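You operate a simulated robot arm through the tools that you are given. There is no shell and no other tool. Be economical: measure what you need, move in short steps, check, and stop when the job is done.

You run a simulated robot arm. Do the job below in one go: nothing can be reset, and whatever is moved stays where it is left.

Task
Open the white side drawer, put the red tile in the inside of the white side drawer, then shut the drawer. Then press the white tester button three times. The order counts.

Only the result counts: the job must be done as asked and must still hold three seconds after the hand-in. Knocking over, shifting, dropping, spilling or breaking anything else fails it.

Robot
A 7-joint arm with a vacuum gripper on a trunk, on a base that drives. Base frame: it is fixed to the floor where the robot stands at the start and does not move with it; the origin is under the middle of the robot, x ahead of it, y to its left, z up. Lengths are in m, angles in degrees, forces in N, time in s.
Its first joint turns from -166.0 to 166.0 degrees. Places, roughly: inside of the white side drawer [0.9, 0.2, 0.7]; red tile [0.5, -2, 0.75]; white side drawer [0.8, 0.1, 0.7]; white tester button [0.7, -2, 1]. Payload 1.06 kg.
Tool frame: the origin (TCP) lies in the middle of the cups' lips, and z points out of the cups. The gripper has 1 cup of 0.024 m across, covering 0.024 by 0.024 m (tool x, y); the bellows give 0.008 m. With the vacuum on, a cup seals on a smooth face that it is pressed against (1 to 4 N); it does not hold porous or soft things. The pull reaches 23 N.
Orientation is told as [roll, pitch, yaw] about the base's x, y, z axes, in that order, counted from this pose: with the cups facing straight down, the tool's x points along the base's -x, its y along +y and its z along -z.

Tools
- The arm moves only by the tool send_rows. Its argument "plan" is a list of rows, each an object of numbers (a shift or turn left out is 0, a gripper value left out holds the last): "tx", "ty", "tz": the shift along the base's x, y, z in m; "wx", "wy", "wz": the turn, a rotation vector about the base's x, y, z in degrees. In form: [{"tx": .., "ty": .., "tz": .., "wx": .., "wy": .., "wz": ..}, ...]. A call has 1 to 12 rows; each row shifts and turns the commanded pose from where the row before left it. "suction" is the vacuum: 1 switches it on, 0 off, set as the call begins (left out, the last holds). Each row takes 0.2 s and may step no farther than 0.05 m and 8.6 degrees from the row before; otherwise, or with a gripper value out of range, the whole call is refused. A pose out of reach is approached as far as the arm can. The call stops where the force on the tool passes 40 N (or 10 N more than at its start, if that is more) or the arm is blocked; 0.2 s more then pass. The pull builds up within a second once a cup has sealed. Time passes only in rows, and 0.2 s behind the last, so rows that do not move give it time. It gives the time, the measured TCP pose, the force on the tool (base axes) and the pull of the vacuum at its end, in the units of the frame above (readings bear some noise), with the torque about the TCP (base axes, N m) and any sound that the robot's microphone picked up, and new pictures: "views" is both (left out), scene, wrist or none.
- Cameras (640 x 400 px; columns grow to the right, rows downward): "scene" is now at [0.167, 0.1577, 1.4751]; the picture's right is [-0.63, -0.77, 0.00], its down [-0.58, 0.47, -0.67] and it looks along [0.52, -0.42, -0.74] (base axes); focal length 256 px, centre (320, 200). "wrist" rides on the gripper at [0.078, 0.019, -0.096] in the tool frame; the picture's right is [-0.24, 0.97, 0.00], its down [-0.71, -0.17, -0.69] and it looks along [-0.67, -0.16, 0.73] (tool axes); focal length 243 px, centre (320, 200).
- base_move(legs): drives the robot by 1 to 6 legs, each [ahead, left, turn to the left] in m, m and degrees, along the robot's own axes; the way and the turn of a leg run together, so that a leg with both is an arc; at most 1.5 m and 180 degrees a leg. The arm and the cameras ride along, it lands a little off, and it stops where it bumps. It gives what a move gives, and a new picture of the scene camera.
- pan_tilt(pan, tilt): turns the head with the scene camera to pan (to the left, within 120 degrees either way) and tilt (down, from -29 to 69), counted from straight ahead of the robot. It gives what a move gives, and a new picture of the scene camera.
- measure_at(camera, pixels): there is no depth. For up to 12 entries [column, row, z] of the newest picture of that camera ("zoom" is the newest enlarged one), the place [x, y] in the base frame at which the ray of that pixel passes the height z, good to about 0.003 m, but the place of the scene camera against the robot may be out by one fixed shift of up to 0.012 m in any direction. No time passes.
- close_up(camera, box): a new picture of the part [left, top, right, bottom] of that camera's present view, enlarged. No time passes.
- hand_in(): hands the job in; it is judged then, once.

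Keep the steps short. Do not move on a guess: measure, check each grasp and each placing, and mend mistakes. In all there are 110 turns and 260 pictures (those below and enlarged ones count). Leave the vacuum off and the arm clear of the work at the hand-in unless told otherwise, and finish with a single line.

The tools are called after "Request:" as name(argument=value, ...) on one line, values as JSON. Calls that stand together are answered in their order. send_rows: Moves the arm, as the interface text tells. Its arguments: {"type":"object","properties":{"plan":{"type":"array"},"suction":{"type":"number"},"views":{"type":"string","enum":["both","scene","wrist","none"]}},"required":["plan"]} The other tools are called the same way: base_move (legs) drives the base; pan_tilt (pan, tilt) turns the head that bears the scene camera; measure_at (camera, pixels) gives the place at which the rays of pixels pass given heights; close_up (camera, box) takes an enlarged picture of a part of a camera's view; hand_in () hands the job in.

At the start:

```text
clock: 0.0
tool_pos: [0.6397, -0.3025, 0.9334]
tool_rot: [0.0, 0.0, 0.0]
contact_force: [-0.5, 0.1, -0.1]
torque: [0.0, 0.02, 0.01]
pull: 0.0
robot x, y, heading: [0.001, -0.0014, -0.1]
head pan, tilt: [-39.4, 48.2]
```

scene: 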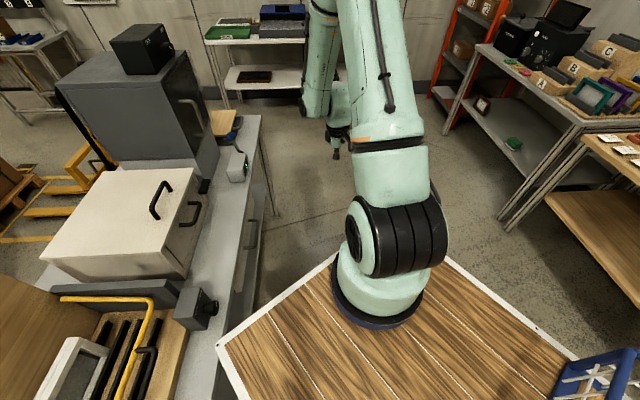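
wrist: 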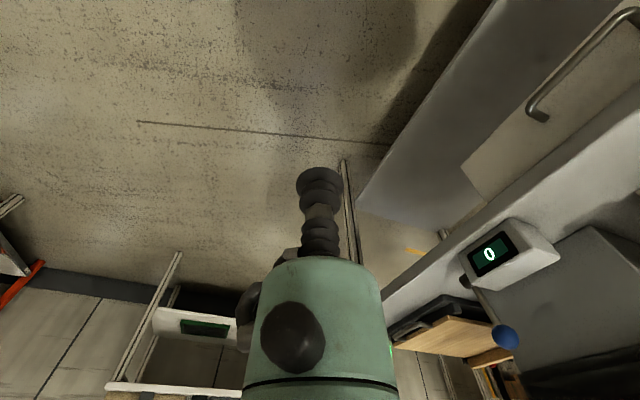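

The scene shows a white box with two black handles at the left, near (120,220). I'll turn the head toward it to see the drawer.

Request:
pan_tilt(pan=5, tilt=45)

Request:
pan_tilt(pan=-80, tilt=25)

```text
clock: 1.1
tool_pos: [0.638, -0.3009, 0.935]
tool_rot: [0.0, -0.1, 0.0]
contact_force: [-0.5, -0.7, -0.8]
torque: [0.0, -0.03, -0.03]
pull: 0.1
robot x, y, heading: [0.0003, 0.0003, -0.0]
head pan, tilt: [5.0, 45.0]
```

scene: 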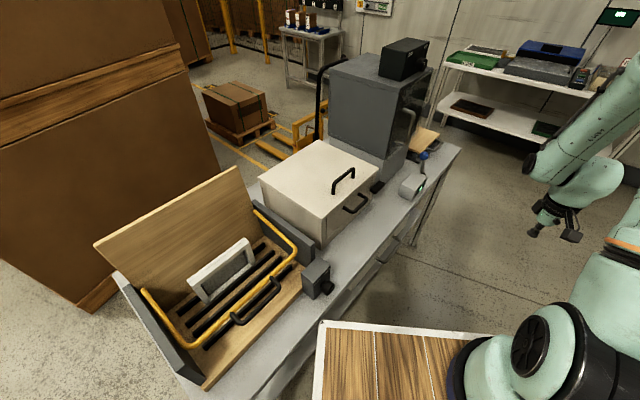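

```text
clock: 2.7
tool_pos: [0.6398, -0.3023, 0.9353]
tool_rot: [0.0, 0.0, 0.0]
contact_force: [-0.9, 0.2, 0.3]
torque: [0.01, -0.01, 0.0]
pull: 0.0
robot x, y, heading: [-0.002, -0.0005, -0.1]
head pan, tilt: [-80.0, 25.0]
```

scene: 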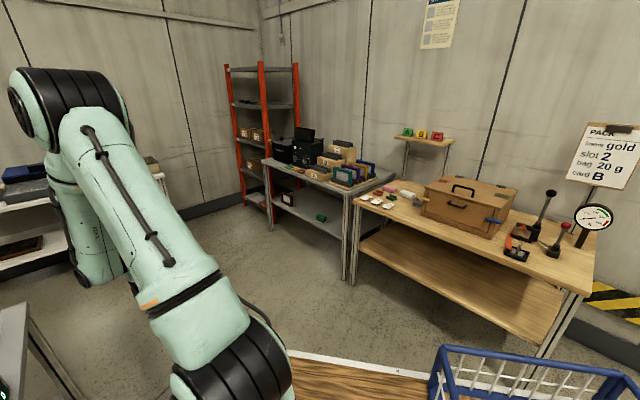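

The bench with the tiles is at right. I'll enlarge the far benches to find the red tile and tester button.

Request:
close_up(camera="scene", box=[230, 110, 430, 235])

Request:
close_up(camera="scene", box=[340, 160, 540, 285])

Request:
pan_tilt(pan=5, tilt=55)

```text
3.20 times, centred on (330, 172) of scene
```

zoom: 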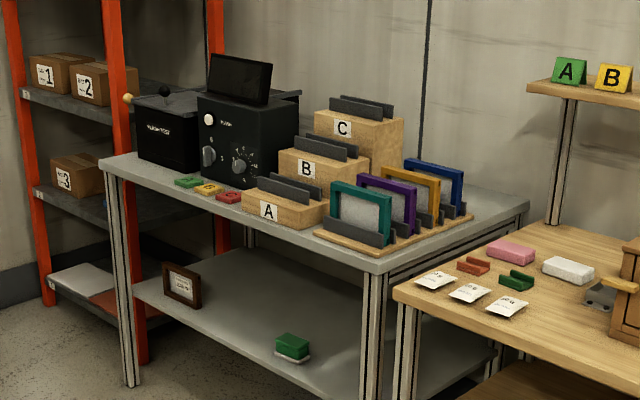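

```text
3.20 times, centred on (440, 222) of scene
```

zoom: 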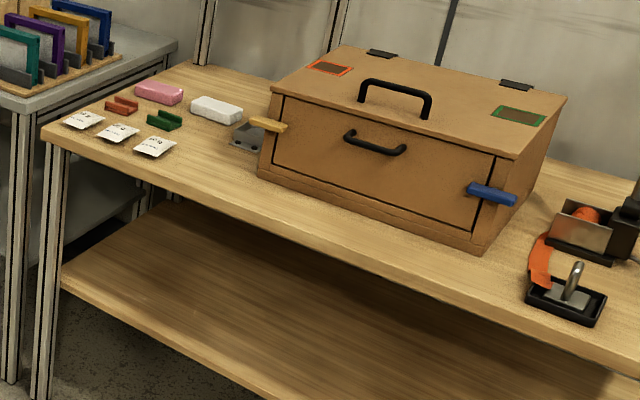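

```text
clock: 4.3
tool_pos: [0.6403, -0.3023, 0.9349]
tool_rot: [0.0, -0.1, 0.0]
contact_force: [-0.1, 0.7, 0.3]
torque: [-0.04, -0.03, 0.0]
pull: 0.0
robot x, y, heading: [0.0017, -0.0021, -0.2]
head pan, tilt: [5.0, 55.0]
```

scene: 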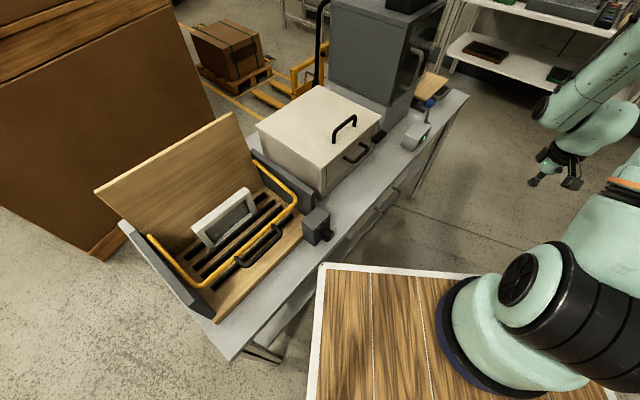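

The black tester at (305,150) has a white button on its front, and the green, yellow and red tiles lie before it. Now I'll enlarge the front bench.

Request:
close_up(camera="scene", box=[230, 70, 470, 220])

Request:
close_up(camera="scene", box=[230, 170, 470, 320])

Request:
measure_at(camera="scene", pixels=[[240, 355, 0.8], [466, 97, 0.8], [384, 208, 0.7], [365, 150, 0.9], [316, 235, 0.8]])

```text
2.67 times, centred on (350, 145) of scene
```

zoom: 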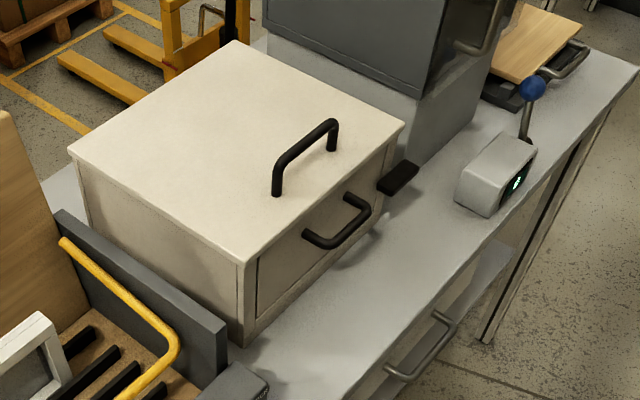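

```text
2.67 times, centred on (350, 245) of scene
```

zoom: 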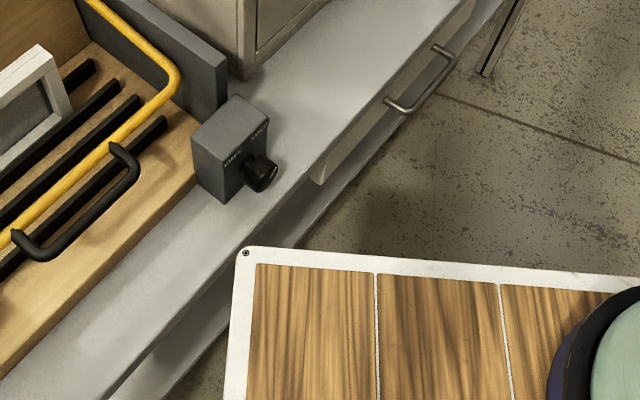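

```text
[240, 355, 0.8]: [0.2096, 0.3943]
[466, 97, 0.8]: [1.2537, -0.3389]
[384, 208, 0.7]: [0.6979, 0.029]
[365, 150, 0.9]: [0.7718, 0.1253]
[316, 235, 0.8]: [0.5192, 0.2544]
```

I need heights, so I'll triangulate the display and the steel handle between wrist and scene views.

Request:
measure_at(camera="wrist", pixels=[[489, 255, 0.7], [489, 255, 0.8], [489, 255, 0.9], [537, 113, 0.6], [537, 113, 0.7], [537, 113, 0.8], [505, 337, 0.8], [505, 337, 0.9]])

Request:
measure_at(camera="scene", pixels=[[424, 138.6, 0.7], [424, 138.6, 0.8], [424, 138.6, 0.9], [376, 210, 0.6], [376, 210, 0.7], [398, 189, 0.6], [398, 189, 0.7], [398, 189, 0.8], [429, 103, 0.8], [429, 103, 0.9]])

```text
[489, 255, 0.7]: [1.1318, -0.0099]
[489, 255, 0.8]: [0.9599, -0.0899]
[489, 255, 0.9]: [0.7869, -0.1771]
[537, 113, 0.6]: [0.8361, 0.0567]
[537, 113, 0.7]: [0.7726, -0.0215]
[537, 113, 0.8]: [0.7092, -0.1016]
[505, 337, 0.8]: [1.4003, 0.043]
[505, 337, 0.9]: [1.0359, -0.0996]
```

```text
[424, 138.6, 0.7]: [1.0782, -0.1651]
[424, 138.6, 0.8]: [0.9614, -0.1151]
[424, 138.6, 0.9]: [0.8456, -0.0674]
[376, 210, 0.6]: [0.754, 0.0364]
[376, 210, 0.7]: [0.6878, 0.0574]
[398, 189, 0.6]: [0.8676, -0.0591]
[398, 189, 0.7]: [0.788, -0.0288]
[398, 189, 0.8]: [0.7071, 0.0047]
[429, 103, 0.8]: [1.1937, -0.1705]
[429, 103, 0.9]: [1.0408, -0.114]
```

The display is at z≈0.81, so the counter top is near 0.77. The steel handle is at z≈0.70 around (0.74, 0.015), which makes the white drawer the under-counter one. I'll look down to see my own platform and the clearance.

Request:
pan_tilt(pan=-30, tilt=69)

Request:
pan_tilt(pan=-110, tilt=60)

```text
clock: 5.3
tool_pos: [0.6408, -0.3024, 0.9354]
tool_rot: [0.0, 0.0, 0.0]
contact_force: [-0.6, 0.0, -0.5]
torque: [-0.01, 0.0, -0.02]
pull: 0.1
robot x, y, heading: [-0.0013, 0.0, 0.0]
head pan, tilt: [-30.0, 68.8]
```

scene: 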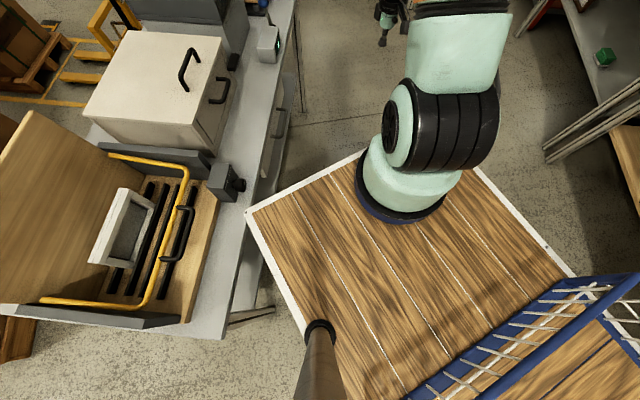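

```text
clock: 6.8
tool_pos: [0.6394, -0.302, 0.935]
tool_rot: [0.1, 0.1, 0.0]
contact_force: [-0.4, -0.1, -0.3]
torque: [-0.03, 0.01, -0.04]
pull: 0.1
robot x, y, heading: [0.0041, -0.0026, 0.0]
head pan, tilt: [-110.0, 60.0]
```

scene: 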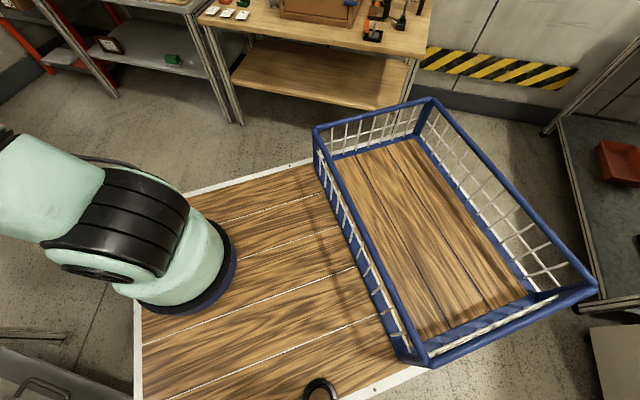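

I'll go back to the look-down view to measure the platform outline.

Request:
pan_tilt(pan=-30, tilt=69)

Request:
measure_at(camera="scene", pixels=[[247, 210, 0.3], [247, 210, 0.5], [575, 275, 0.3], [575, 275, 0.5], [400, 195, 0.3], [400, 195, 0.5], [290, 0, 0.77], [220, 338, 0.77], [365, 152, 0.3], [365, 152, 0.5], [278, 135, 0.7], [283, 107, 0.7]])

Request:
close_up(camera="scene", box=[210, 20, 330, 220])

```text
clock: 8.4
tool_pos: [0.639, -0.3022, 0.9351]
tool_rot: [0.0, 0.1, 0.0]
contact_force: [-0.9, -0.7, -0.2]
torque: [-0.02, 0.04, -0.01]
pull: 0.1
robot x, y, heading: [-0.0033, 0.0032, -0.1]
head pan, tilt: [-30.0, 68.8]
```

scene: 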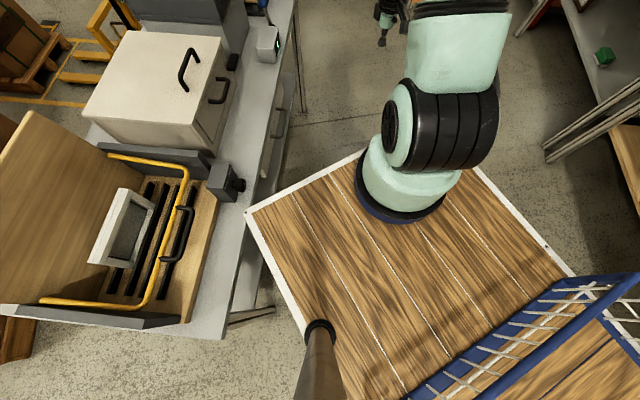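

```text
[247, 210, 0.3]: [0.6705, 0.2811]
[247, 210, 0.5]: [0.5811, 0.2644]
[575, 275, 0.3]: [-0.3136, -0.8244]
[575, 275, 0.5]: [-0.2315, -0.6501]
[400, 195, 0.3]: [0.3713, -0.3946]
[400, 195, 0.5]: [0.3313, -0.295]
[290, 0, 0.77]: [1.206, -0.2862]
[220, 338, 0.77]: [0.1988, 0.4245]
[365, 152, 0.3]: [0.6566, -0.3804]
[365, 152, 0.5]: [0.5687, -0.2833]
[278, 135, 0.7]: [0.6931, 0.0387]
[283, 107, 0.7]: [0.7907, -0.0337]
```

```text
2.00 times, centred on (270, 120) of scene
```

zoom: 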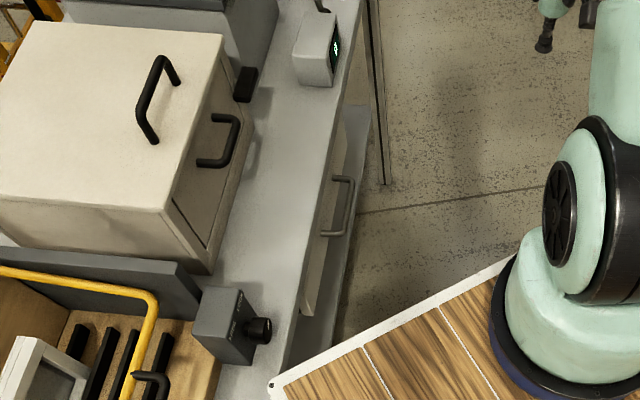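

The bench edge runs from (0.20, 0.42) to (1.21, -0.29), so its normal is about 55°. I'll check the room on the right and behind me before driving.

Request:
pan_tilt(pan=-100, tilt=40)

Request:
pan_tilt(pan=-120, tilt=60)

```text
clock: 9.8
tool_pos: [0.6395, -0.3026, 0.9351]
tool_rot: [0.0, 0.0, 0.0]
contact_force: [0.3, -0.3, 0.0]
torque: [-0.01, 0.0, -0.01]
pull: 0.0
robot x, y, heading: [0.0028, -0.0012, -0.1]
head pan, tilt: [-100.0, 40.0]
```

scene: 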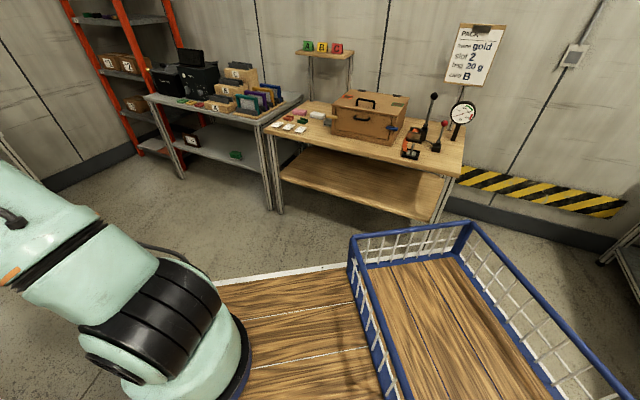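

```text
clock: 10.6
tool_pos: [0.6402, -0.3018, 0.9339]
tool_rot: [-0.1, 0.0, 0.1]
contact_force: [-0.7, -0.9, -0.9]
torque: [-0.01, 0.02, 0.0]
pull: 0.0
robot x, y, heading: [-0.0009, 0.0004, 0.1]
head pan, tilt: [-120.0, 60.0]
```

scene: 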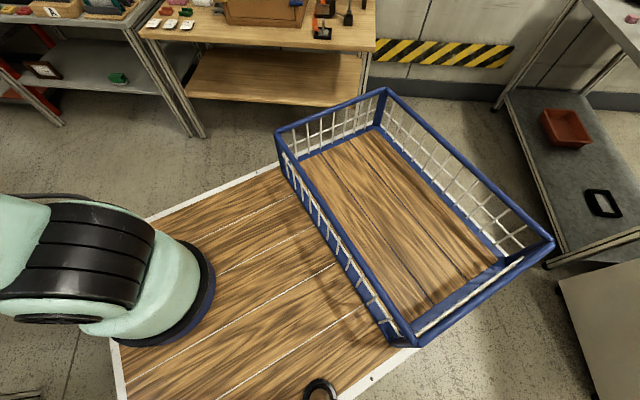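

Request:
measure_at(camera="scene", pixels=[[145, 40, 0.75], [375, 50, 0.75], [280, 165, 0.9], [280, 165, 0.7], [280, 165, 0.5], [380, 92, 1.0], [380, 92, 0.7], [545, 245, 1.0], [545, 245, 0.7], [205, 137, 0.0], [372, 378, 0.9], [372, 378, 0.5]])

```text
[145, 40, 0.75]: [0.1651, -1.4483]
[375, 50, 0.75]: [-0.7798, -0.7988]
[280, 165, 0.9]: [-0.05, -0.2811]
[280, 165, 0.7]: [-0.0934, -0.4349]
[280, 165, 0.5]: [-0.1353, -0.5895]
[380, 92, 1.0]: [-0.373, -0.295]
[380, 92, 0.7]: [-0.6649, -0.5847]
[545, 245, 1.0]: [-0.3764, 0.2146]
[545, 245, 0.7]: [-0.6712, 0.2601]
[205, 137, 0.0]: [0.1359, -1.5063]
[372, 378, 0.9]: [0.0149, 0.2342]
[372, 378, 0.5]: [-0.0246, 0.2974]
```

The aisle is about 1.55 m wide between the benches, and the robot's deck is about 0.8 x 0.55 m. I'll drive right and turn square to the drawer, about 0.9 m from it.

Request:
base_move(legs=[[0.213, -0.738, 0], [0, 0, 54.8]])

Request:
pan_tilt(pan=10, tilt=45)

```text
clock: 17.2
tool_pos: [0.8281, -0.3959, 0.9348]
tool_rot: [0.0, 0.0, 54.3]
contact_force: [-0.7, 0.1, -0.2]
torque: [0.0, 0.01, -0.02]
pull: 0.1
robot x, y, heading: [0.2085, -0.74, 54.0]
head pan, tilt: [-120.0, 60.0]
```

scene: 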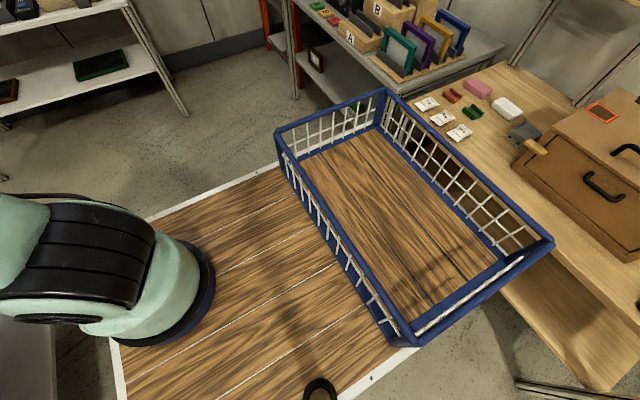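

```text
clock: 19.3
tool_pos: [0.8287, -0.395, 0.9352]
tool_rot: [0.0, 0.0, 54.3]
contact_force: [0.1, 0.4, 0.1]
torque: [0.0, -0.01, 0.0]
pull: 0.0
robot x, y, heading: [0.2074, -0.7382, 54.1]
head pan, tilt: [10.0, 45.0]
```

scene: 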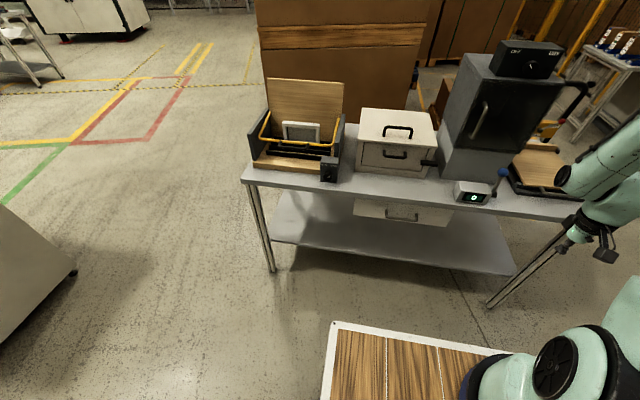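

The white drawer is now seen under the counter at (400,213). I'll enlarge and measure it.

Request:
close_up(camera="scene", box=[320, 150, 480, 250])

Request:
measure_at(camera="scene", pixels=[[385, 216, 0.7], [417, 216, 0.7], [385, 212, 0.7], [352, 196, 0.75], [450, 208, 0.75], [240, 178, 0.77], [575, 220, 0.77], [465, 195, 0.8]])

```text
4.00 times, centred on (400, 200) of scene
```

zoom: 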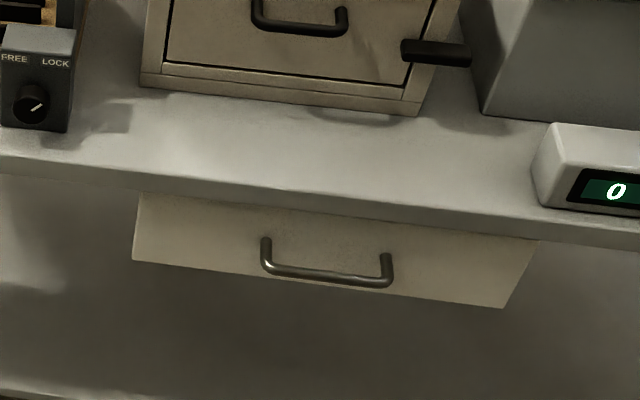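

```text
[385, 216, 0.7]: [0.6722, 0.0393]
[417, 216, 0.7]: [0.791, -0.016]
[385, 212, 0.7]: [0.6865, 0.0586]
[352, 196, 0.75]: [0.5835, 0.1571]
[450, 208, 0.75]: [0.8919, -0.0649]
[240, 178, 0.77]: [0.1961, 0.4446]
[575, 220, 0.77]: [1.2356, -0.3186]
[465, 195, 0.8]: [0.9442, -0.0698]
```

Request:
close_up(camera="scene", box=[310, 150, 350, 190])

Request:
close_up(camera="scene", box=[345, 100, 485, 220])

```text
10.00 times, centred on (330, 170) of scene
```

zoom: 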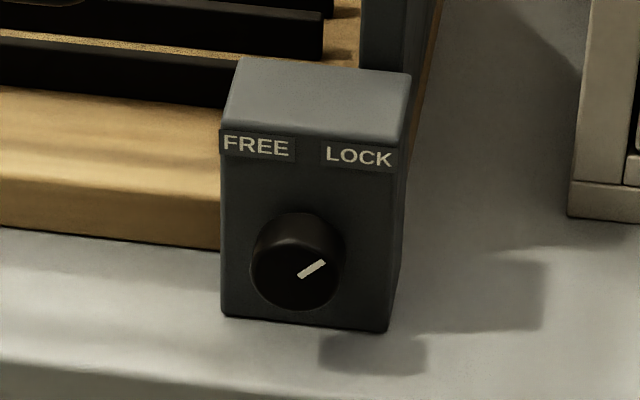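

```text
3.33 times, centred on (415, 160) of scene
```

zoom: 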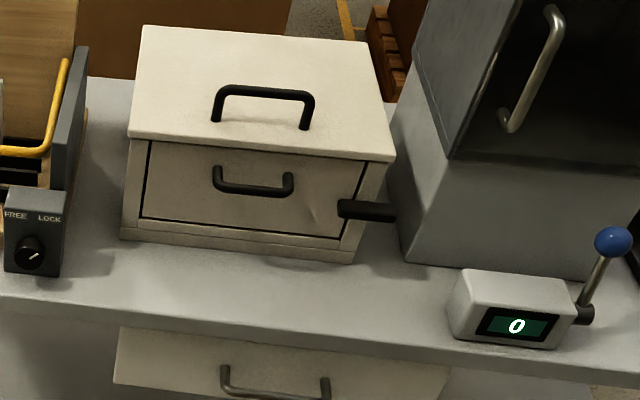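

The drawer face is white with a steel handle about 0.12 m wide; nothing seems to block it. I'll turn the tool to point level toward the face (right of the handle), still well short of it.

Request:
send_rows(plan=[{"tx": -0.0148, "ty": 0.0106, "tz": -0.012, "wx": 6.64, "wy": -4.78}, {"tx": -0.0148, "ty": 0.0106, "tz": -0.012, "wx": 6.64, "wy": -4.78}, {"tx": -0.0148, "ty": 0.0106, "tz": -0.012, "wx": 6.64, "wy": -4.78}, {"tx": -0.0148, "ty": 0.0106, "tz": -0.012, "wx": 6.64, "wy": -4.78}, {"tx": -0.0148, "ty": 0.0106, "tz": -0.012, "wx": 6.64, "wy": -4.78}, {"tx": -0.0148, "ty": 0.0106, "tz": -0.012, "wx": 6.64, "wy": -4.78}, {"tx": -0.0148, "ty": 0.0106, "tz": -0.012, "wx": 6.64, "wy": -4.78}, {"tx": -0.0148, "ty": 0.0106, "tz": -0.012, "wx": 6.64, "wy": -4.78}, {"tx": -0.0148, "ty": 0.0106, "tz": -0.012, "wx": 6.64, "wy": -4.78}, {"tx": -0.0148, "ty": 0.0106, "tz": -0.012, "wx": 6.64, "wy": -4.78}, {"tx": -0.0148, "ty": 0.0106, "tz": -0.012, "wx": 6.64, "wy": -4.78}])

```text
clock: 21.7
tool_pos: [0.6651, -0.2798, 0.8024]
tool_rot: [-175.3, -89.9, -130.5]
contact_force: [-0.2, -0.2, 0.4]
torque: [-0.01, 0.03, 0.01]
pull: 0.0
robot x, y, heading: [0.2105, -0.738, 54.2]
head pan, tilt: [10.0, 45.0]
```

scene: 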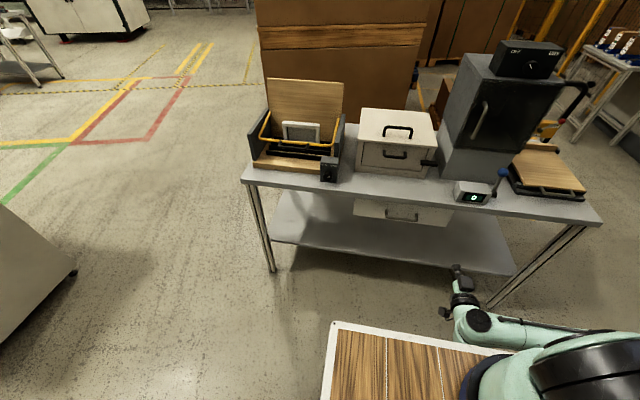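
wrist: 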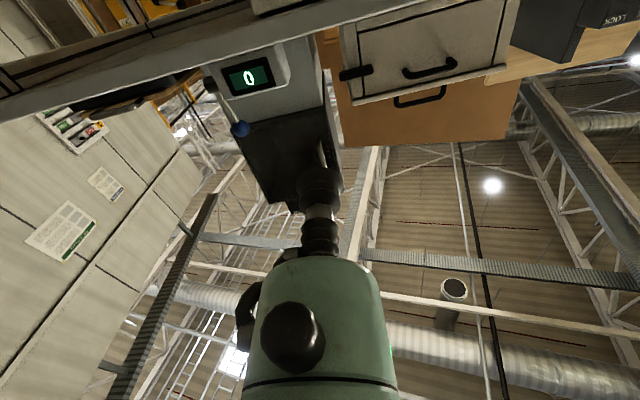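

The tool is level at t≈0.70 along the bench. I'll lower it to drawer height.

Request:
send_rows(plan=[{"tz": -0.04}, {"tz": -0.04}, {"tz": -0.03}])

```text
clock: 22.5
tool_pos: [0.6653, -0.2788, 0.6919]
tool_rot: [40.5, -90.1, 13.8]
contact_force: [0.0, -0.1, -0.7]
torque: [-0.01, -0.03, -0.06]
pull: 0.1
robot x, y, heading: [0.2101, -0.739, 54.4]
head pan, tilt: [10.0, 45.0]
```

scene: 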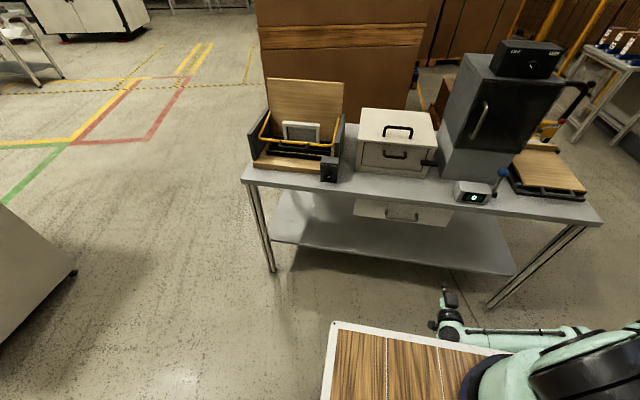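
wrist: 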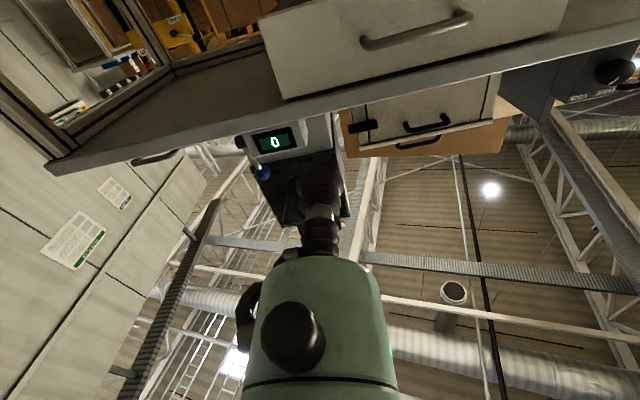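

Request:
measure_at(camera="wrist", pixels=[[365, 44, 0.7], [365, 44, 0.68], [468, 16, 0.7], [468, 16, 0.68], [283, 97, 0.73], [283, 97, 0.75], [590, 55, 0.73], [590, 55, 0.75]])

Request:
measure_at(camera="scene", pixels=[[416.5, 220, 0.68], [416.5, 220, 0.7], [387.5, 217, 0.68], [387.5, 217, 0.7], [446, 227, 0.66], [446, 227, 0.62], [353.5, 215.5, 0.66], [353.5, 215.5, 0.62]])

```text
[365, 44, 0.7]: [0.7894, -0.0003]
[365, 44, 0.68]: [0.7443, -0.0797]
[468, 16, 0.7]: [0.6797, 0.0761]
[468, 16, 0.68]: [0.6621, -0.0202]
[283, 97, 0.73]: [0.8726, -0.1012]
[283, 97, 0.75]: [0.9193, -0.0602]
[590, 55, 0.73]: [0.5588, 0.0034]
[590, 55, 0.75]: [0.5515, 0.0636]
```

```text
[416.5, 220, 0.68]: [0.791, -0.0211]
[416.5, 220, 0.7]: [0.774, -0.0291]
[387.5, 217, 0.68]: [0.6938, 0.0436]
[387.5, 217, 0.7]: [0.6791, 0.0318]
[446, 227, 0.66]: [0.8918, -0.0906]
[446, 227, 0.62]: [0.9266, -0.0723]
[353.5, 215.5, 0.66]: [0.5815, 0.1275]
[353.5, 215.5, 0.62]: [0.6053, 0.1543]
```

The face should be at n≈0.465, spanning z 0.64–0.74, with the handle bar at n≈0.43. The TCP is at n=0.161. I'll shift 2 cm right and advance 0.26 m with the suction still off.

Request:
send_rows(plan=[{"tx": 0.016, "ty": -0.012}, {"tx": 0.0253, "ty": 0.0352}, {"tx": 0.0253, "ty": 0.0352}, {"tx": 0.0253, "ty": 0.0352}, {"tx": 0.0253, "ty": 0.0352}, {"tx": 0.0253, "ty": 0.0352}, {"tx": 0.0253, "ty": 0.0352}])

Request:
close_up(camera="scene", box=[340, 170, 500, 270])

```text
clock: 24.1
tool_pos: [0.8327, -0.0773, 0.6946]
tool_rot: [136.5, -89.9, -82.4]
contact_force: [0.6, -0.2, -0.5]
torque: [-0.04, -0.03, 0.0]
pull: 0.1
robot x, y, heading: [0.2063, -0.7351, 54.1]
head pan, tilt: [10.0, 45.0]
```

scene: 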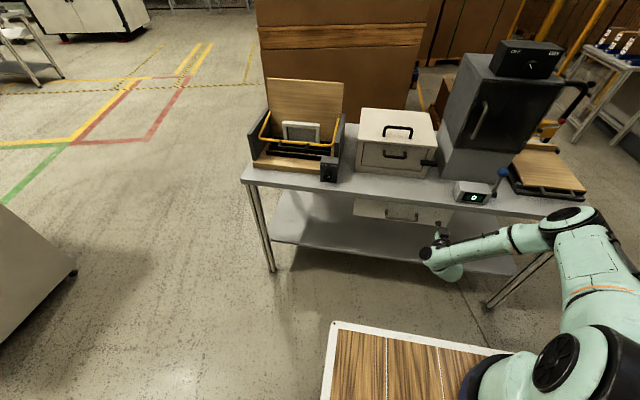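
wrist: 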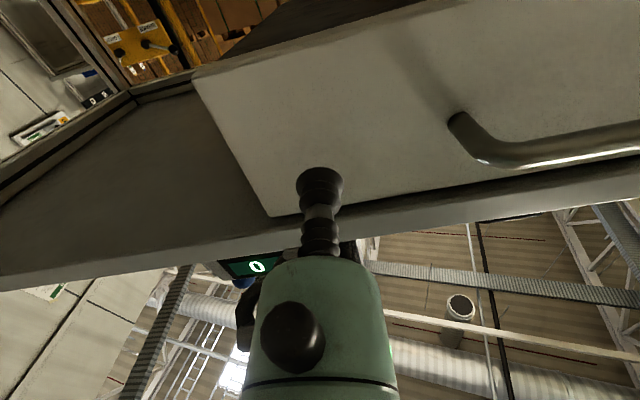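

```text
4.00 times, centred on (420, 220) of scene
```

zoom: 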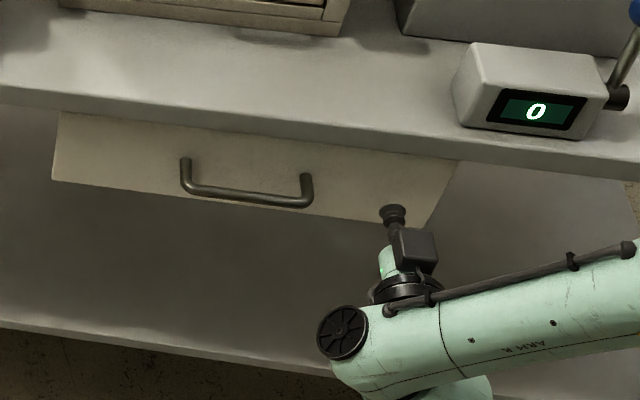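

The cup is about 4 cm short of the smooth face. I'll switch the vacuum on and advance slowly.

Request:
send_rows(plan=[{"tx": 0.0047, "ty": 0.0065}, {"tx": 0.0047, "ty": 0.0065}, {"tx": 0.0047, "ty": 0.0065}, {"tx": 0.0035, "ty": 0.0049}], suction=1)

```text
clock: 25.1
tool_pos: [0.8502, -0.0539, 0.693]
tool_rot: [-116.9, -90.0, 171.2]
contact_force: [-0.5, 0.4, -1.4]
torque: [0.01, 0.0, 0.01]
pull: 0.0
robot x, y, heading: [0.2068, -0.7395, 54.1]
head pan, tilt: [10.0, 45.0]
```

scene: 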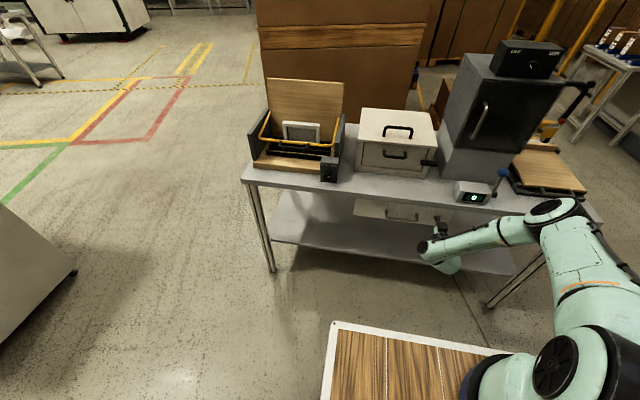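
wrist: 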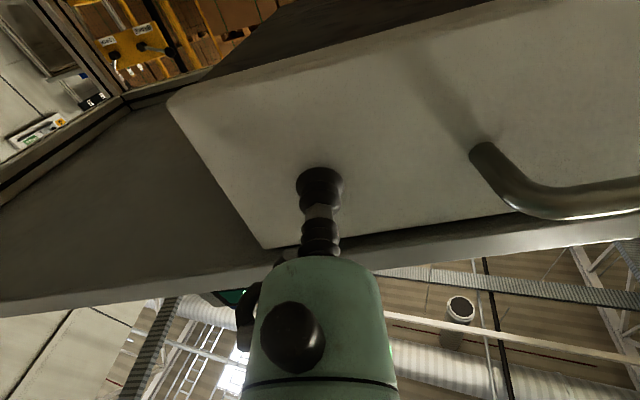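

No contact yet at n=0.453. I'll go on in 4 mm rows.

Request:
send_rows(plan=[{"tx": 0.0023, "ty": 0.0032}, {"tx": 0.0023, "ty": 0.0032}, {"tx": 0.0023, "ty": 0.0032}], views="wrist")

```text
clock: 25.9
tool_pos: [0.8568, -0.0463, 0.6938]
tool_rot: [38.3, -89.9, 16.1]
contact_force: [-12.2, -13.9, 8.4]
torque: [-0.12, -0.01, -0.07]
pull: 23.0
robot x, y, heading: [0.2102, -0.7399, 54.5]
head pan, tilt: [10.0, 45.0]
```

wrist: 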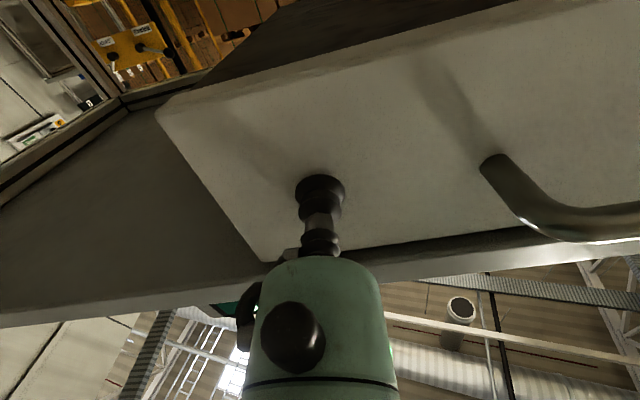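

Sealed at 23 N pull. I'll pull straight back 6 cm in small rows.

Request:
send_rows(plan=[{"tx": -0.0035, "ty": -0.0049}, {"tx": -0.0035, "ty": -0.0049}, {"tx": -0.0047, "ty": -0.0065}, {"tx": -0.0047, "ty": -0.0065}, {"tx": -0.0058, "ty": -0.0081}, {"tx": -0.0058, "ty": -0.0081}, {"tx": -0.0058, "ty": -0.0081}])

```text
clock: 27.5
tool_pos: [0.8225, -0.0924, 0.6932]
tool_rot: [-153.7, -90.0, -152.1]
contact_force: [3.6, -0.8, 6.4]
torque: [-0.05, 0.06, -0.01]
pull: 22.4
robot x, y, heading: [0.2068, -0.7367, 54.2]
head pan, tilt: [10.0, 45.0]
```

scene: 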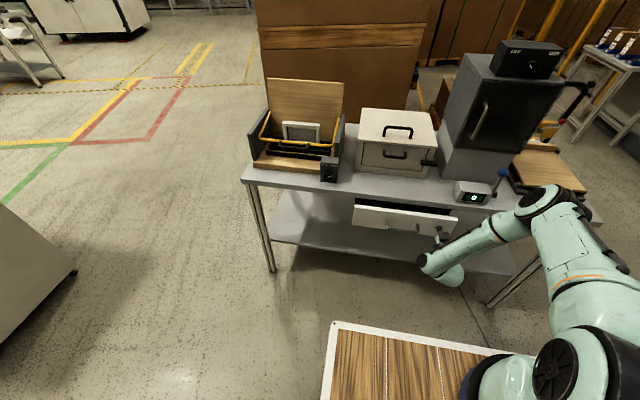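
wrist: 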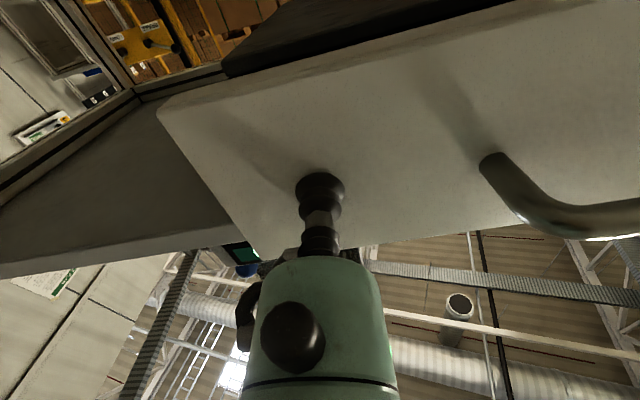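

The drawer is opening. I'll pull 13 cm more.

Request:
send_rows(plan=[{"tx": -0.0076, "ty": -0.0106}, {"tx": -0.0076, "ty": -0.0106}, {"tx": -0.0076, "ty": -0.0106}, {"tx": -0.0076, "ty": -0.0106}, {"tx": -0.0076, "ty": -0.0106}, {"tx": -0.0076, "ty": -0.0106}, {"tx": -0.0076, "ty": -0.0106}, {"tx": -0.0076, "ty": -0.0106}, {"tx": -0.0076, "ty": -0.0106}, {"tx": -0.0076, "ty": -0.0106}])

```text
clock: 29.7
tool_pos: [0.746, -0.1998, 0.693]
tool_rot: [32.3, -90.0, 22.1]
contact_force: [-6.1, 6.7, 3.1]
torque: [-0.1, -0.05, -0.08]
pull: 23.0
robot x, y, heading: [0.2097, -0.7406, 54.4]
head pan, tilt: [10.0, 45.0]
```

scene: 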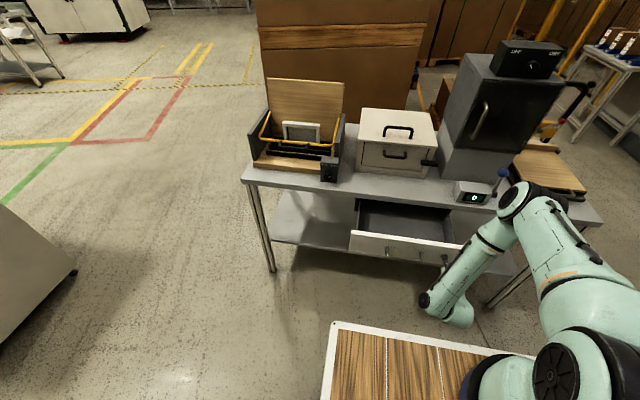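
wrist: 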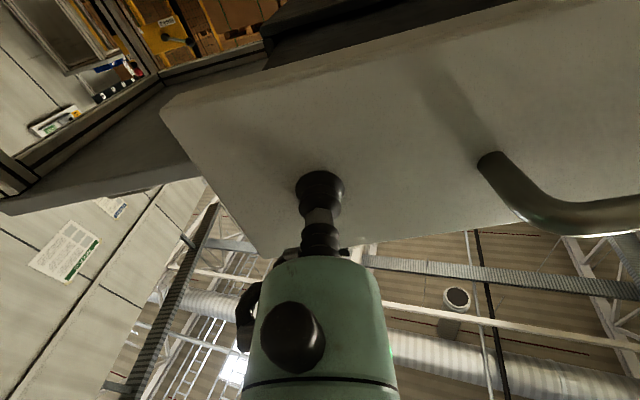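

The drawer is open about 19 cm, enough. I'll let go and back off.

Request:
send_rows(plan=[{}, {}, {}, {"tx": -0.0058, "ty": -0.0081}, {"tx": -0.0058, "ty": -0.0081}, {"tx": -0.0175, "ty": -0.0244}, {"tx": -0.0175, "ty": -0.0244}], suction=0)

Request:
close_up(camera="scene", box=[330, 170, 490, 270])

```text
clock: 31.3
tool_pos: [0.6994, -0.2631, 0.6932]
tool_rot: [167.4, -89.9, -113.0]
contact_force: [-0.2, -0.1, -0.1]
torque: [0.03, -0.05, -0.01]
pull: 0.0
robot x, y, heading: [0.2101, -0.7413, 54.0]
head pan, tilt: [10.0, 45.0]
```

scene: 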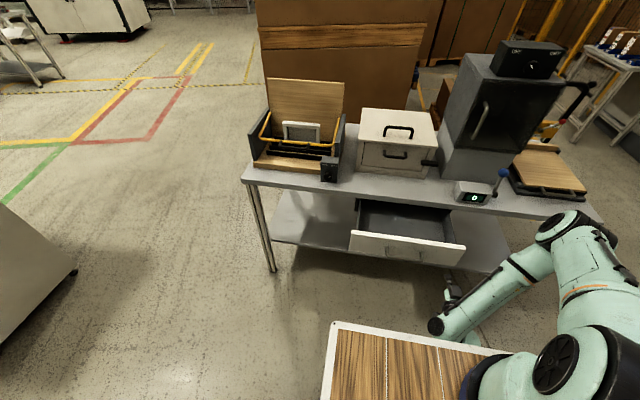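
wrist: 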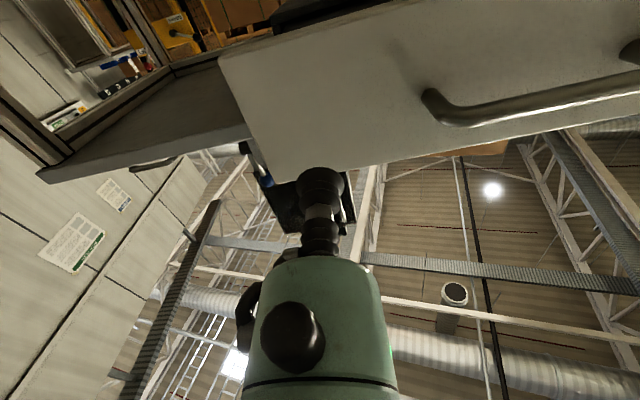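

```text
4.00 times, centred on (410, 220) of scene
```

zoom: 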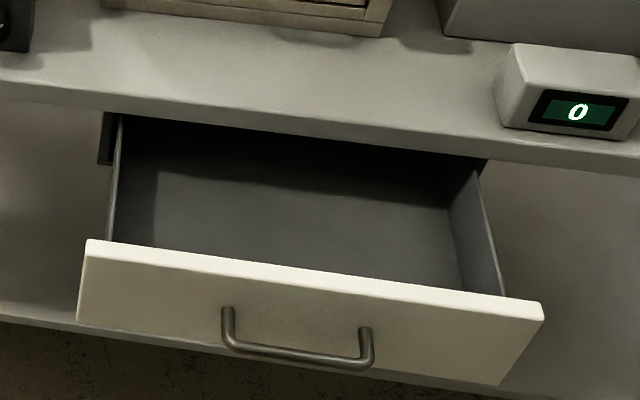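

The drawer stands open and empty. I'll raise the arm and turn the tool back down.

Request:
send_rows(plan=[{"tx": -0.012, "ty": -0.016, "tz": 0.024, "wx": -6.64, "wy": 4.78}, {"tx": -0.012, "ty": -0.016, "tz": 0.024, "wx": -6.64, "wy": 4.78}, {"tz": 0.024, "wx": -6.64, "wy": 4.78}, {"tz": 0.024, "wx": -6.64, "wy": 4.78}, {"tz": 0.024, "wx": -6.64, "wy": 4.78}, {"tz": 0.024, "wx": -6.64, "wy": 4.78}, {"tz": 0.024, "wx": -6.64, "wy": 4.78}, {"tz": 0.024, "wx": -6.64, "wy": 4.78}, {"tz": 0.024, "wx": -6.64, "wy": 4.78}, {"tz": 0.024, "wx": -6.64, "wy": 4.78}, {"tz": 0.024, "wx": -6.64, "wy": 4.78}], views="none")

Request:
pan_tilt(pan=-120, tilt=35)

```text
clock: 33.7
tool_pos: [0.6781, -0.2973, 0.9575]
tool_rot: [-0.1, 0.1, 54.2]
contact_force: [0.2, 0.6, 0.1]
torque: [0.01, -0.03, 0.0]
pull: 0.0
robot x, y, heading: [0.2065, -0.737, 54.2]
head pan, tilt: [10.0, 45.0]
```

```text
clock: 35.8
tool_pos: [0.6782, -0.2952, 0.9564]
tool_rot: [0.0, 0.0, 54.3]
contact_force: [-0.2, 0.6, 0.6]
torque: [0.01, -0.02, -0.01]
pull: 0.1
robot x, y, heading: [0.2114, -0.7386, 54.4]
head pan, tilt: [-120.0, 35.0]
```

scene: 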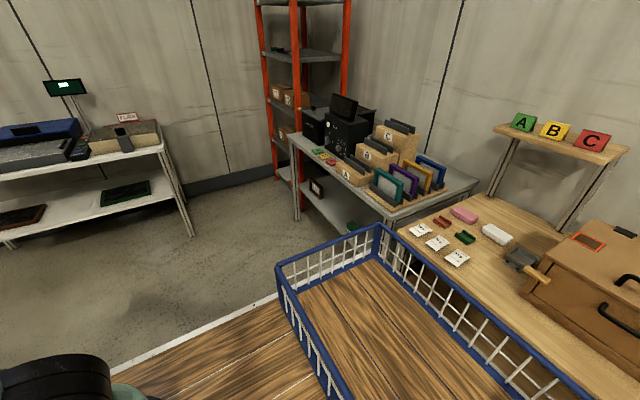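

Now I'll measure the tester bench.

Request:
measure_at(camera="scene", pixels=[[290, 136, 0.74], [392, 221, 0.74], [332, 162, 0.75], [320, 151, 0.75], [333, 121, 0.95], [360, 158, 0.75], [333, 121, 1.0]])

Request:
close_up(camera="scene", box=[280, 85, 440, 185])

```text
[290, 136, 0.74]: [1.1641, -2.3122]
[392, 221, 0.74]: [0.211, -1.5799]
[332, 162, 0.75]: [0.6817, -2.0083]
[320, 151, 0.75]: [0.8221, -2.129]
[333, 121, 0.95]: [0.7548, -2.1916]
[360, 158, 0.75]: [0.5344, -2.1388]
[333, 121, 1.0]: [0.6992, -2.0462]
```

```text
4.00 times, centred on (360, 135) of scene
```

zoom: 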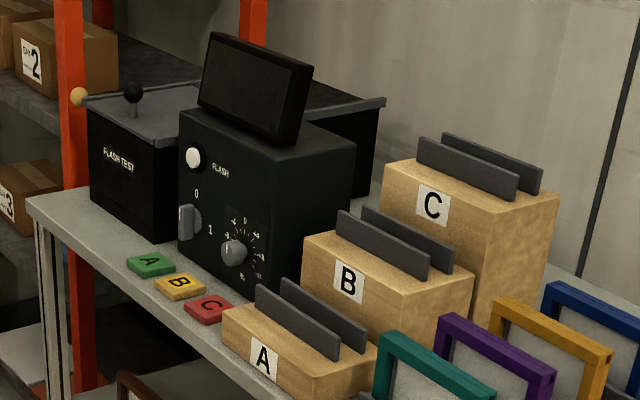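

Request:
measure_at(camera="scene", pixels=[[193, 236, 0.0], [163, 150, 0.75], [163, 150, 0.85], [0, 248, 0.0], [80, 222, 0.4], [276, 180, 0.0]])

Request:
measure_at(camera="zoom", pixels=[[210, 309, 0.755], [208, 314, 0.755], [193, 158, 0.95], [193, 158, 0.97], [193, 158, 0.99], [180, 262, 0.75], [249, 299, 0.75]])

```text
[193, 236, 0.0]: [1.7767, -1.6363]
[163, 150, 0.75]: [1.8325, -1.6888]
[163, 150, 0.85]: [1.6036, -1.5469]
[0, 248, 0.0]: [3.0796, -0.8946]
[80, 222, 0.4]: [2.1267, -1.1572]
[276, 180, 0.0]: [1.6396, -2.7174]
```

```text
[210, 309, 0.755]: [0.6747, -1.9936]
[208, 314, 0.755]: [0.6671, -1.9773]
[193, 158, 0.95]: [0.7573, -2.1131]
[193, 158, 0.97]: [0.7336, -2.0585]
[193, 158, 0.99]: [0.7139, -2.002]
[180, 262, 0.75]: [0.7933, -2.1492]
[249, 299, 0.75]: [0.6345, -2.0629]
```

The path is clear: I'll raise the tool, then step ahead 0.1 m, turn left 180°, and slide along the aisle to face the tester bench.

Request:
send_rows(plan=[{"tz": 0.045}, {"tz": 0.045}, {"tz": 0.045}], views="none")

Request:
base_move(legs=[[0.1, 0, 0], [0, 0, 180], [0, 1.15, 0], [-0.1, 0, 0]])

Request:
pan_tilt(pan=-5, tilt=40)

```text
clock: 36.6
tool_pos: [0.6773, -0.2967, 1.0916]
tool_rot: [-0.1, 0.1, 54.3]
contact_force: [0.4, 0.1, -0.6]
torque: [0.0, 0.03, -0.01]
pull: 0.0
robot x, y, heading: [0.2087, -0.7394, 54.0]
head pan, tilt: [-120.0, 35.0]
```

```text
clock: 51.2
tool_pos: [0.7594, -1.7019, 1.0917]
tool_rot: [0.0, 0.0, -127.3]
contact_force: [0.9, 0.0, 0.8]
torque: [0.0, 0.01, -0.03]
pull: 0.0
robot x, y, heading: [1.2384, -1.272, -127.3]
head pan, tilt: [-120.0, 35.0]
```

scene: 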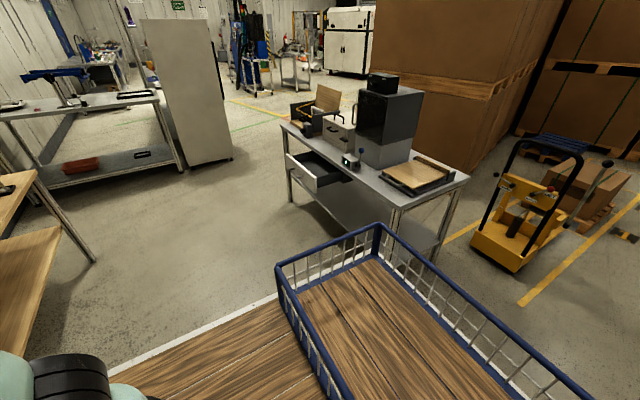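

```text
clock: 53.2
tool_pos: [0.7588, -1.7025, 1.0904]
tool_rot: [-0.1, 0.0, -127.2]
contact_force: [-0.4, -0.1, 0.0]
torque: [-0.03, 0.04, 0.0]
pull: 0.1
robot x, y, heading: [1.237, -1.2763, -127.4]
head pan, tilt: [-5.0, 40.0]
```

scene: 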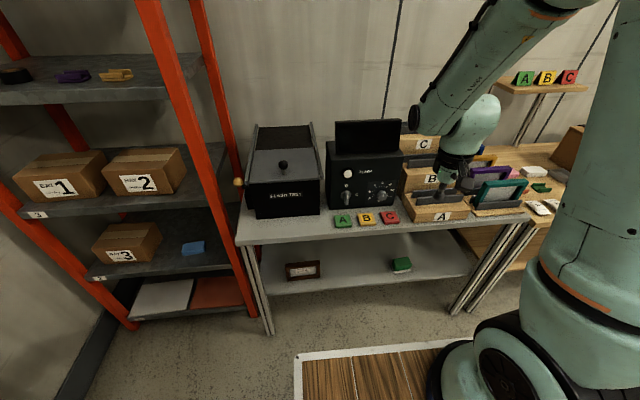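

The tiles are in view, red C at (390,217). I'll enlarge and measure tile and button.

Request:
close_up(camera="scene", box=[310, 145, 430, 235])

Request:
measure_at(camera="scene", pixels=[[390, 217, 0.75], [390, 217, 0.77], [365, 219, 0.75], [343, 221, 0.75], [240, 240, 0.74], [525, 217, 0.74], [349, 173, 0.97], [349, 173, 1.0]])

```text
4.44 times, centred on (370, 190) of scene
```

zoom: 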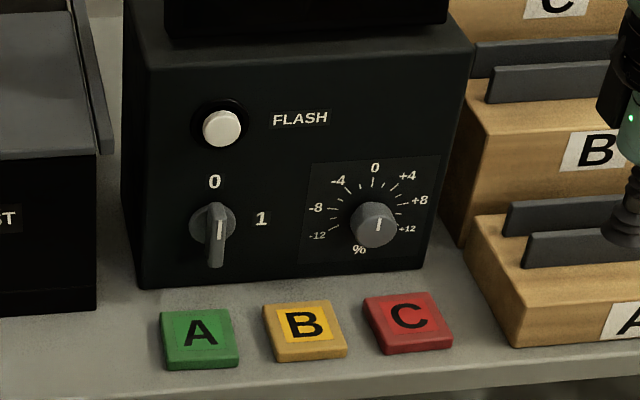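

```text
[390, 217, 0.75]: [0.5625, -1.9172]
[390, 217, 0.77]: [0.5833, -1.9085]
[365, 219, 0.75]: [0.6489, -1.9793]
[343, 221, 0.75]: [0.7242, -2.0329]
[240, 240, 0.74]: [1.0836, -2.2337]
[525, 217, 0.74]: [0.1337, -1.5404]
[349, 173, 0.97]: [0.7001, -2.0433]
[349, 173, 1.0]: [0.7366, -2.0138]
```

Triangulating earlier and current views puts the tile top near z≈0.81 around (0.62, -1.89), and the button near (0.72, -2.02, 0.985). I'll bring the tool near, above and short of the tile, to check with the wrist camera.

Request:
send_rows(plan=[{"tx": -0.03, "ty": -0.035}, {"tx": -0.03, "ty": -0.035}, {"tx": -0.03, "ty": -0.035}, {"tx": -0.02, "ty": -0.035, "tz": -0.03}, {"tz": -0.04}, {"tz": -0.03}])

```text
refused: row 4 steps farther than a row can; nothing moved
```

Request:
send_rows(plan=[{"tx": -0.03, "ty": -0.035}, {"tx": -0.03, "ty": -0.035}, {"tx": -0.03, "ty": -0.035}, {"tx": -0.02, "ty": -0.035}, {"tz": -0.03}, {"tz": -0.04}, {"tz": -0.03}])

```text
clock: 54.8
tool_pos: [0.6495, -1.8428, 0.9907]
tool_rot: [-0.1, 0.1, -127.3]
contact_force: [1.1, 1.1, 0.5]
torque: [-0.02, 0.0, 0.01]
pull: 0.0
robot x, y, heading: [1.2393, -1.2736, -127.6]
head pan, tilt: [-5.0, 40.0]
```

scene: 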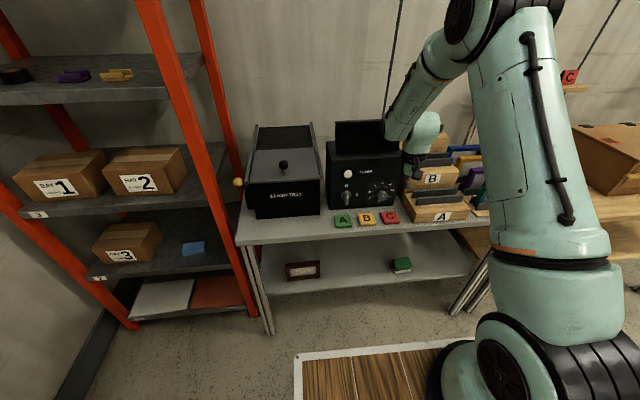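
wrist: 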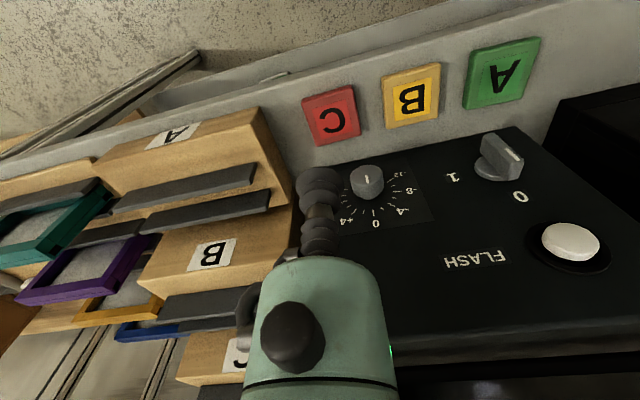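

Request:
measure_at(camera="wrist", pixels=[[331, 115, 0.75], [331, 115, 0.78], [331, 115, 0.81], [571, 242, 0.96], [571, 242, 0.985], [571, 242, 1.0], [303, 102, 0.78], [357, 88, 0.78], [362, 128, 0.78]])

Request:
measure_at(camera="scene", pixels=[[390, 217, 0.75], [390, 217, 0.78], [390, 217, 0.81], [349, 173, 0.96], [349, 173, 0.985]])

```text
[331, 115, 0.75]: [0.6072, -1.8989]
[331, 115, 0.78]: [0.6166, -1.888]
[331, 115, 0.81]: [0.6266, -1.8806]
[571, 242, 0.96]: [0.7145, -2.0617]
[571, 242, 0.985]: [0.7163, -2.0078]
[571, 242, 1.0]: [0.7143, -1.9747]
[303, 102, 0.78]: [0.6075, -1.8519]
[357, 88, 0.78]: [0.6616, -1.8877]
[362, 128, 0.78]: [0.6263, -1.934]
```

```text
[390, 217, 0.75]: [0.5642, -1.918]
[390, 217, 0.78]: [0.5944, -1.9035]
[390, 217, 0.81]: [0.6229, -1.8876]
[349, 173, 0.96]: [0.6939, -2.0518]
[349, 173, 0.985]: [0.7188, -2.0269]
```

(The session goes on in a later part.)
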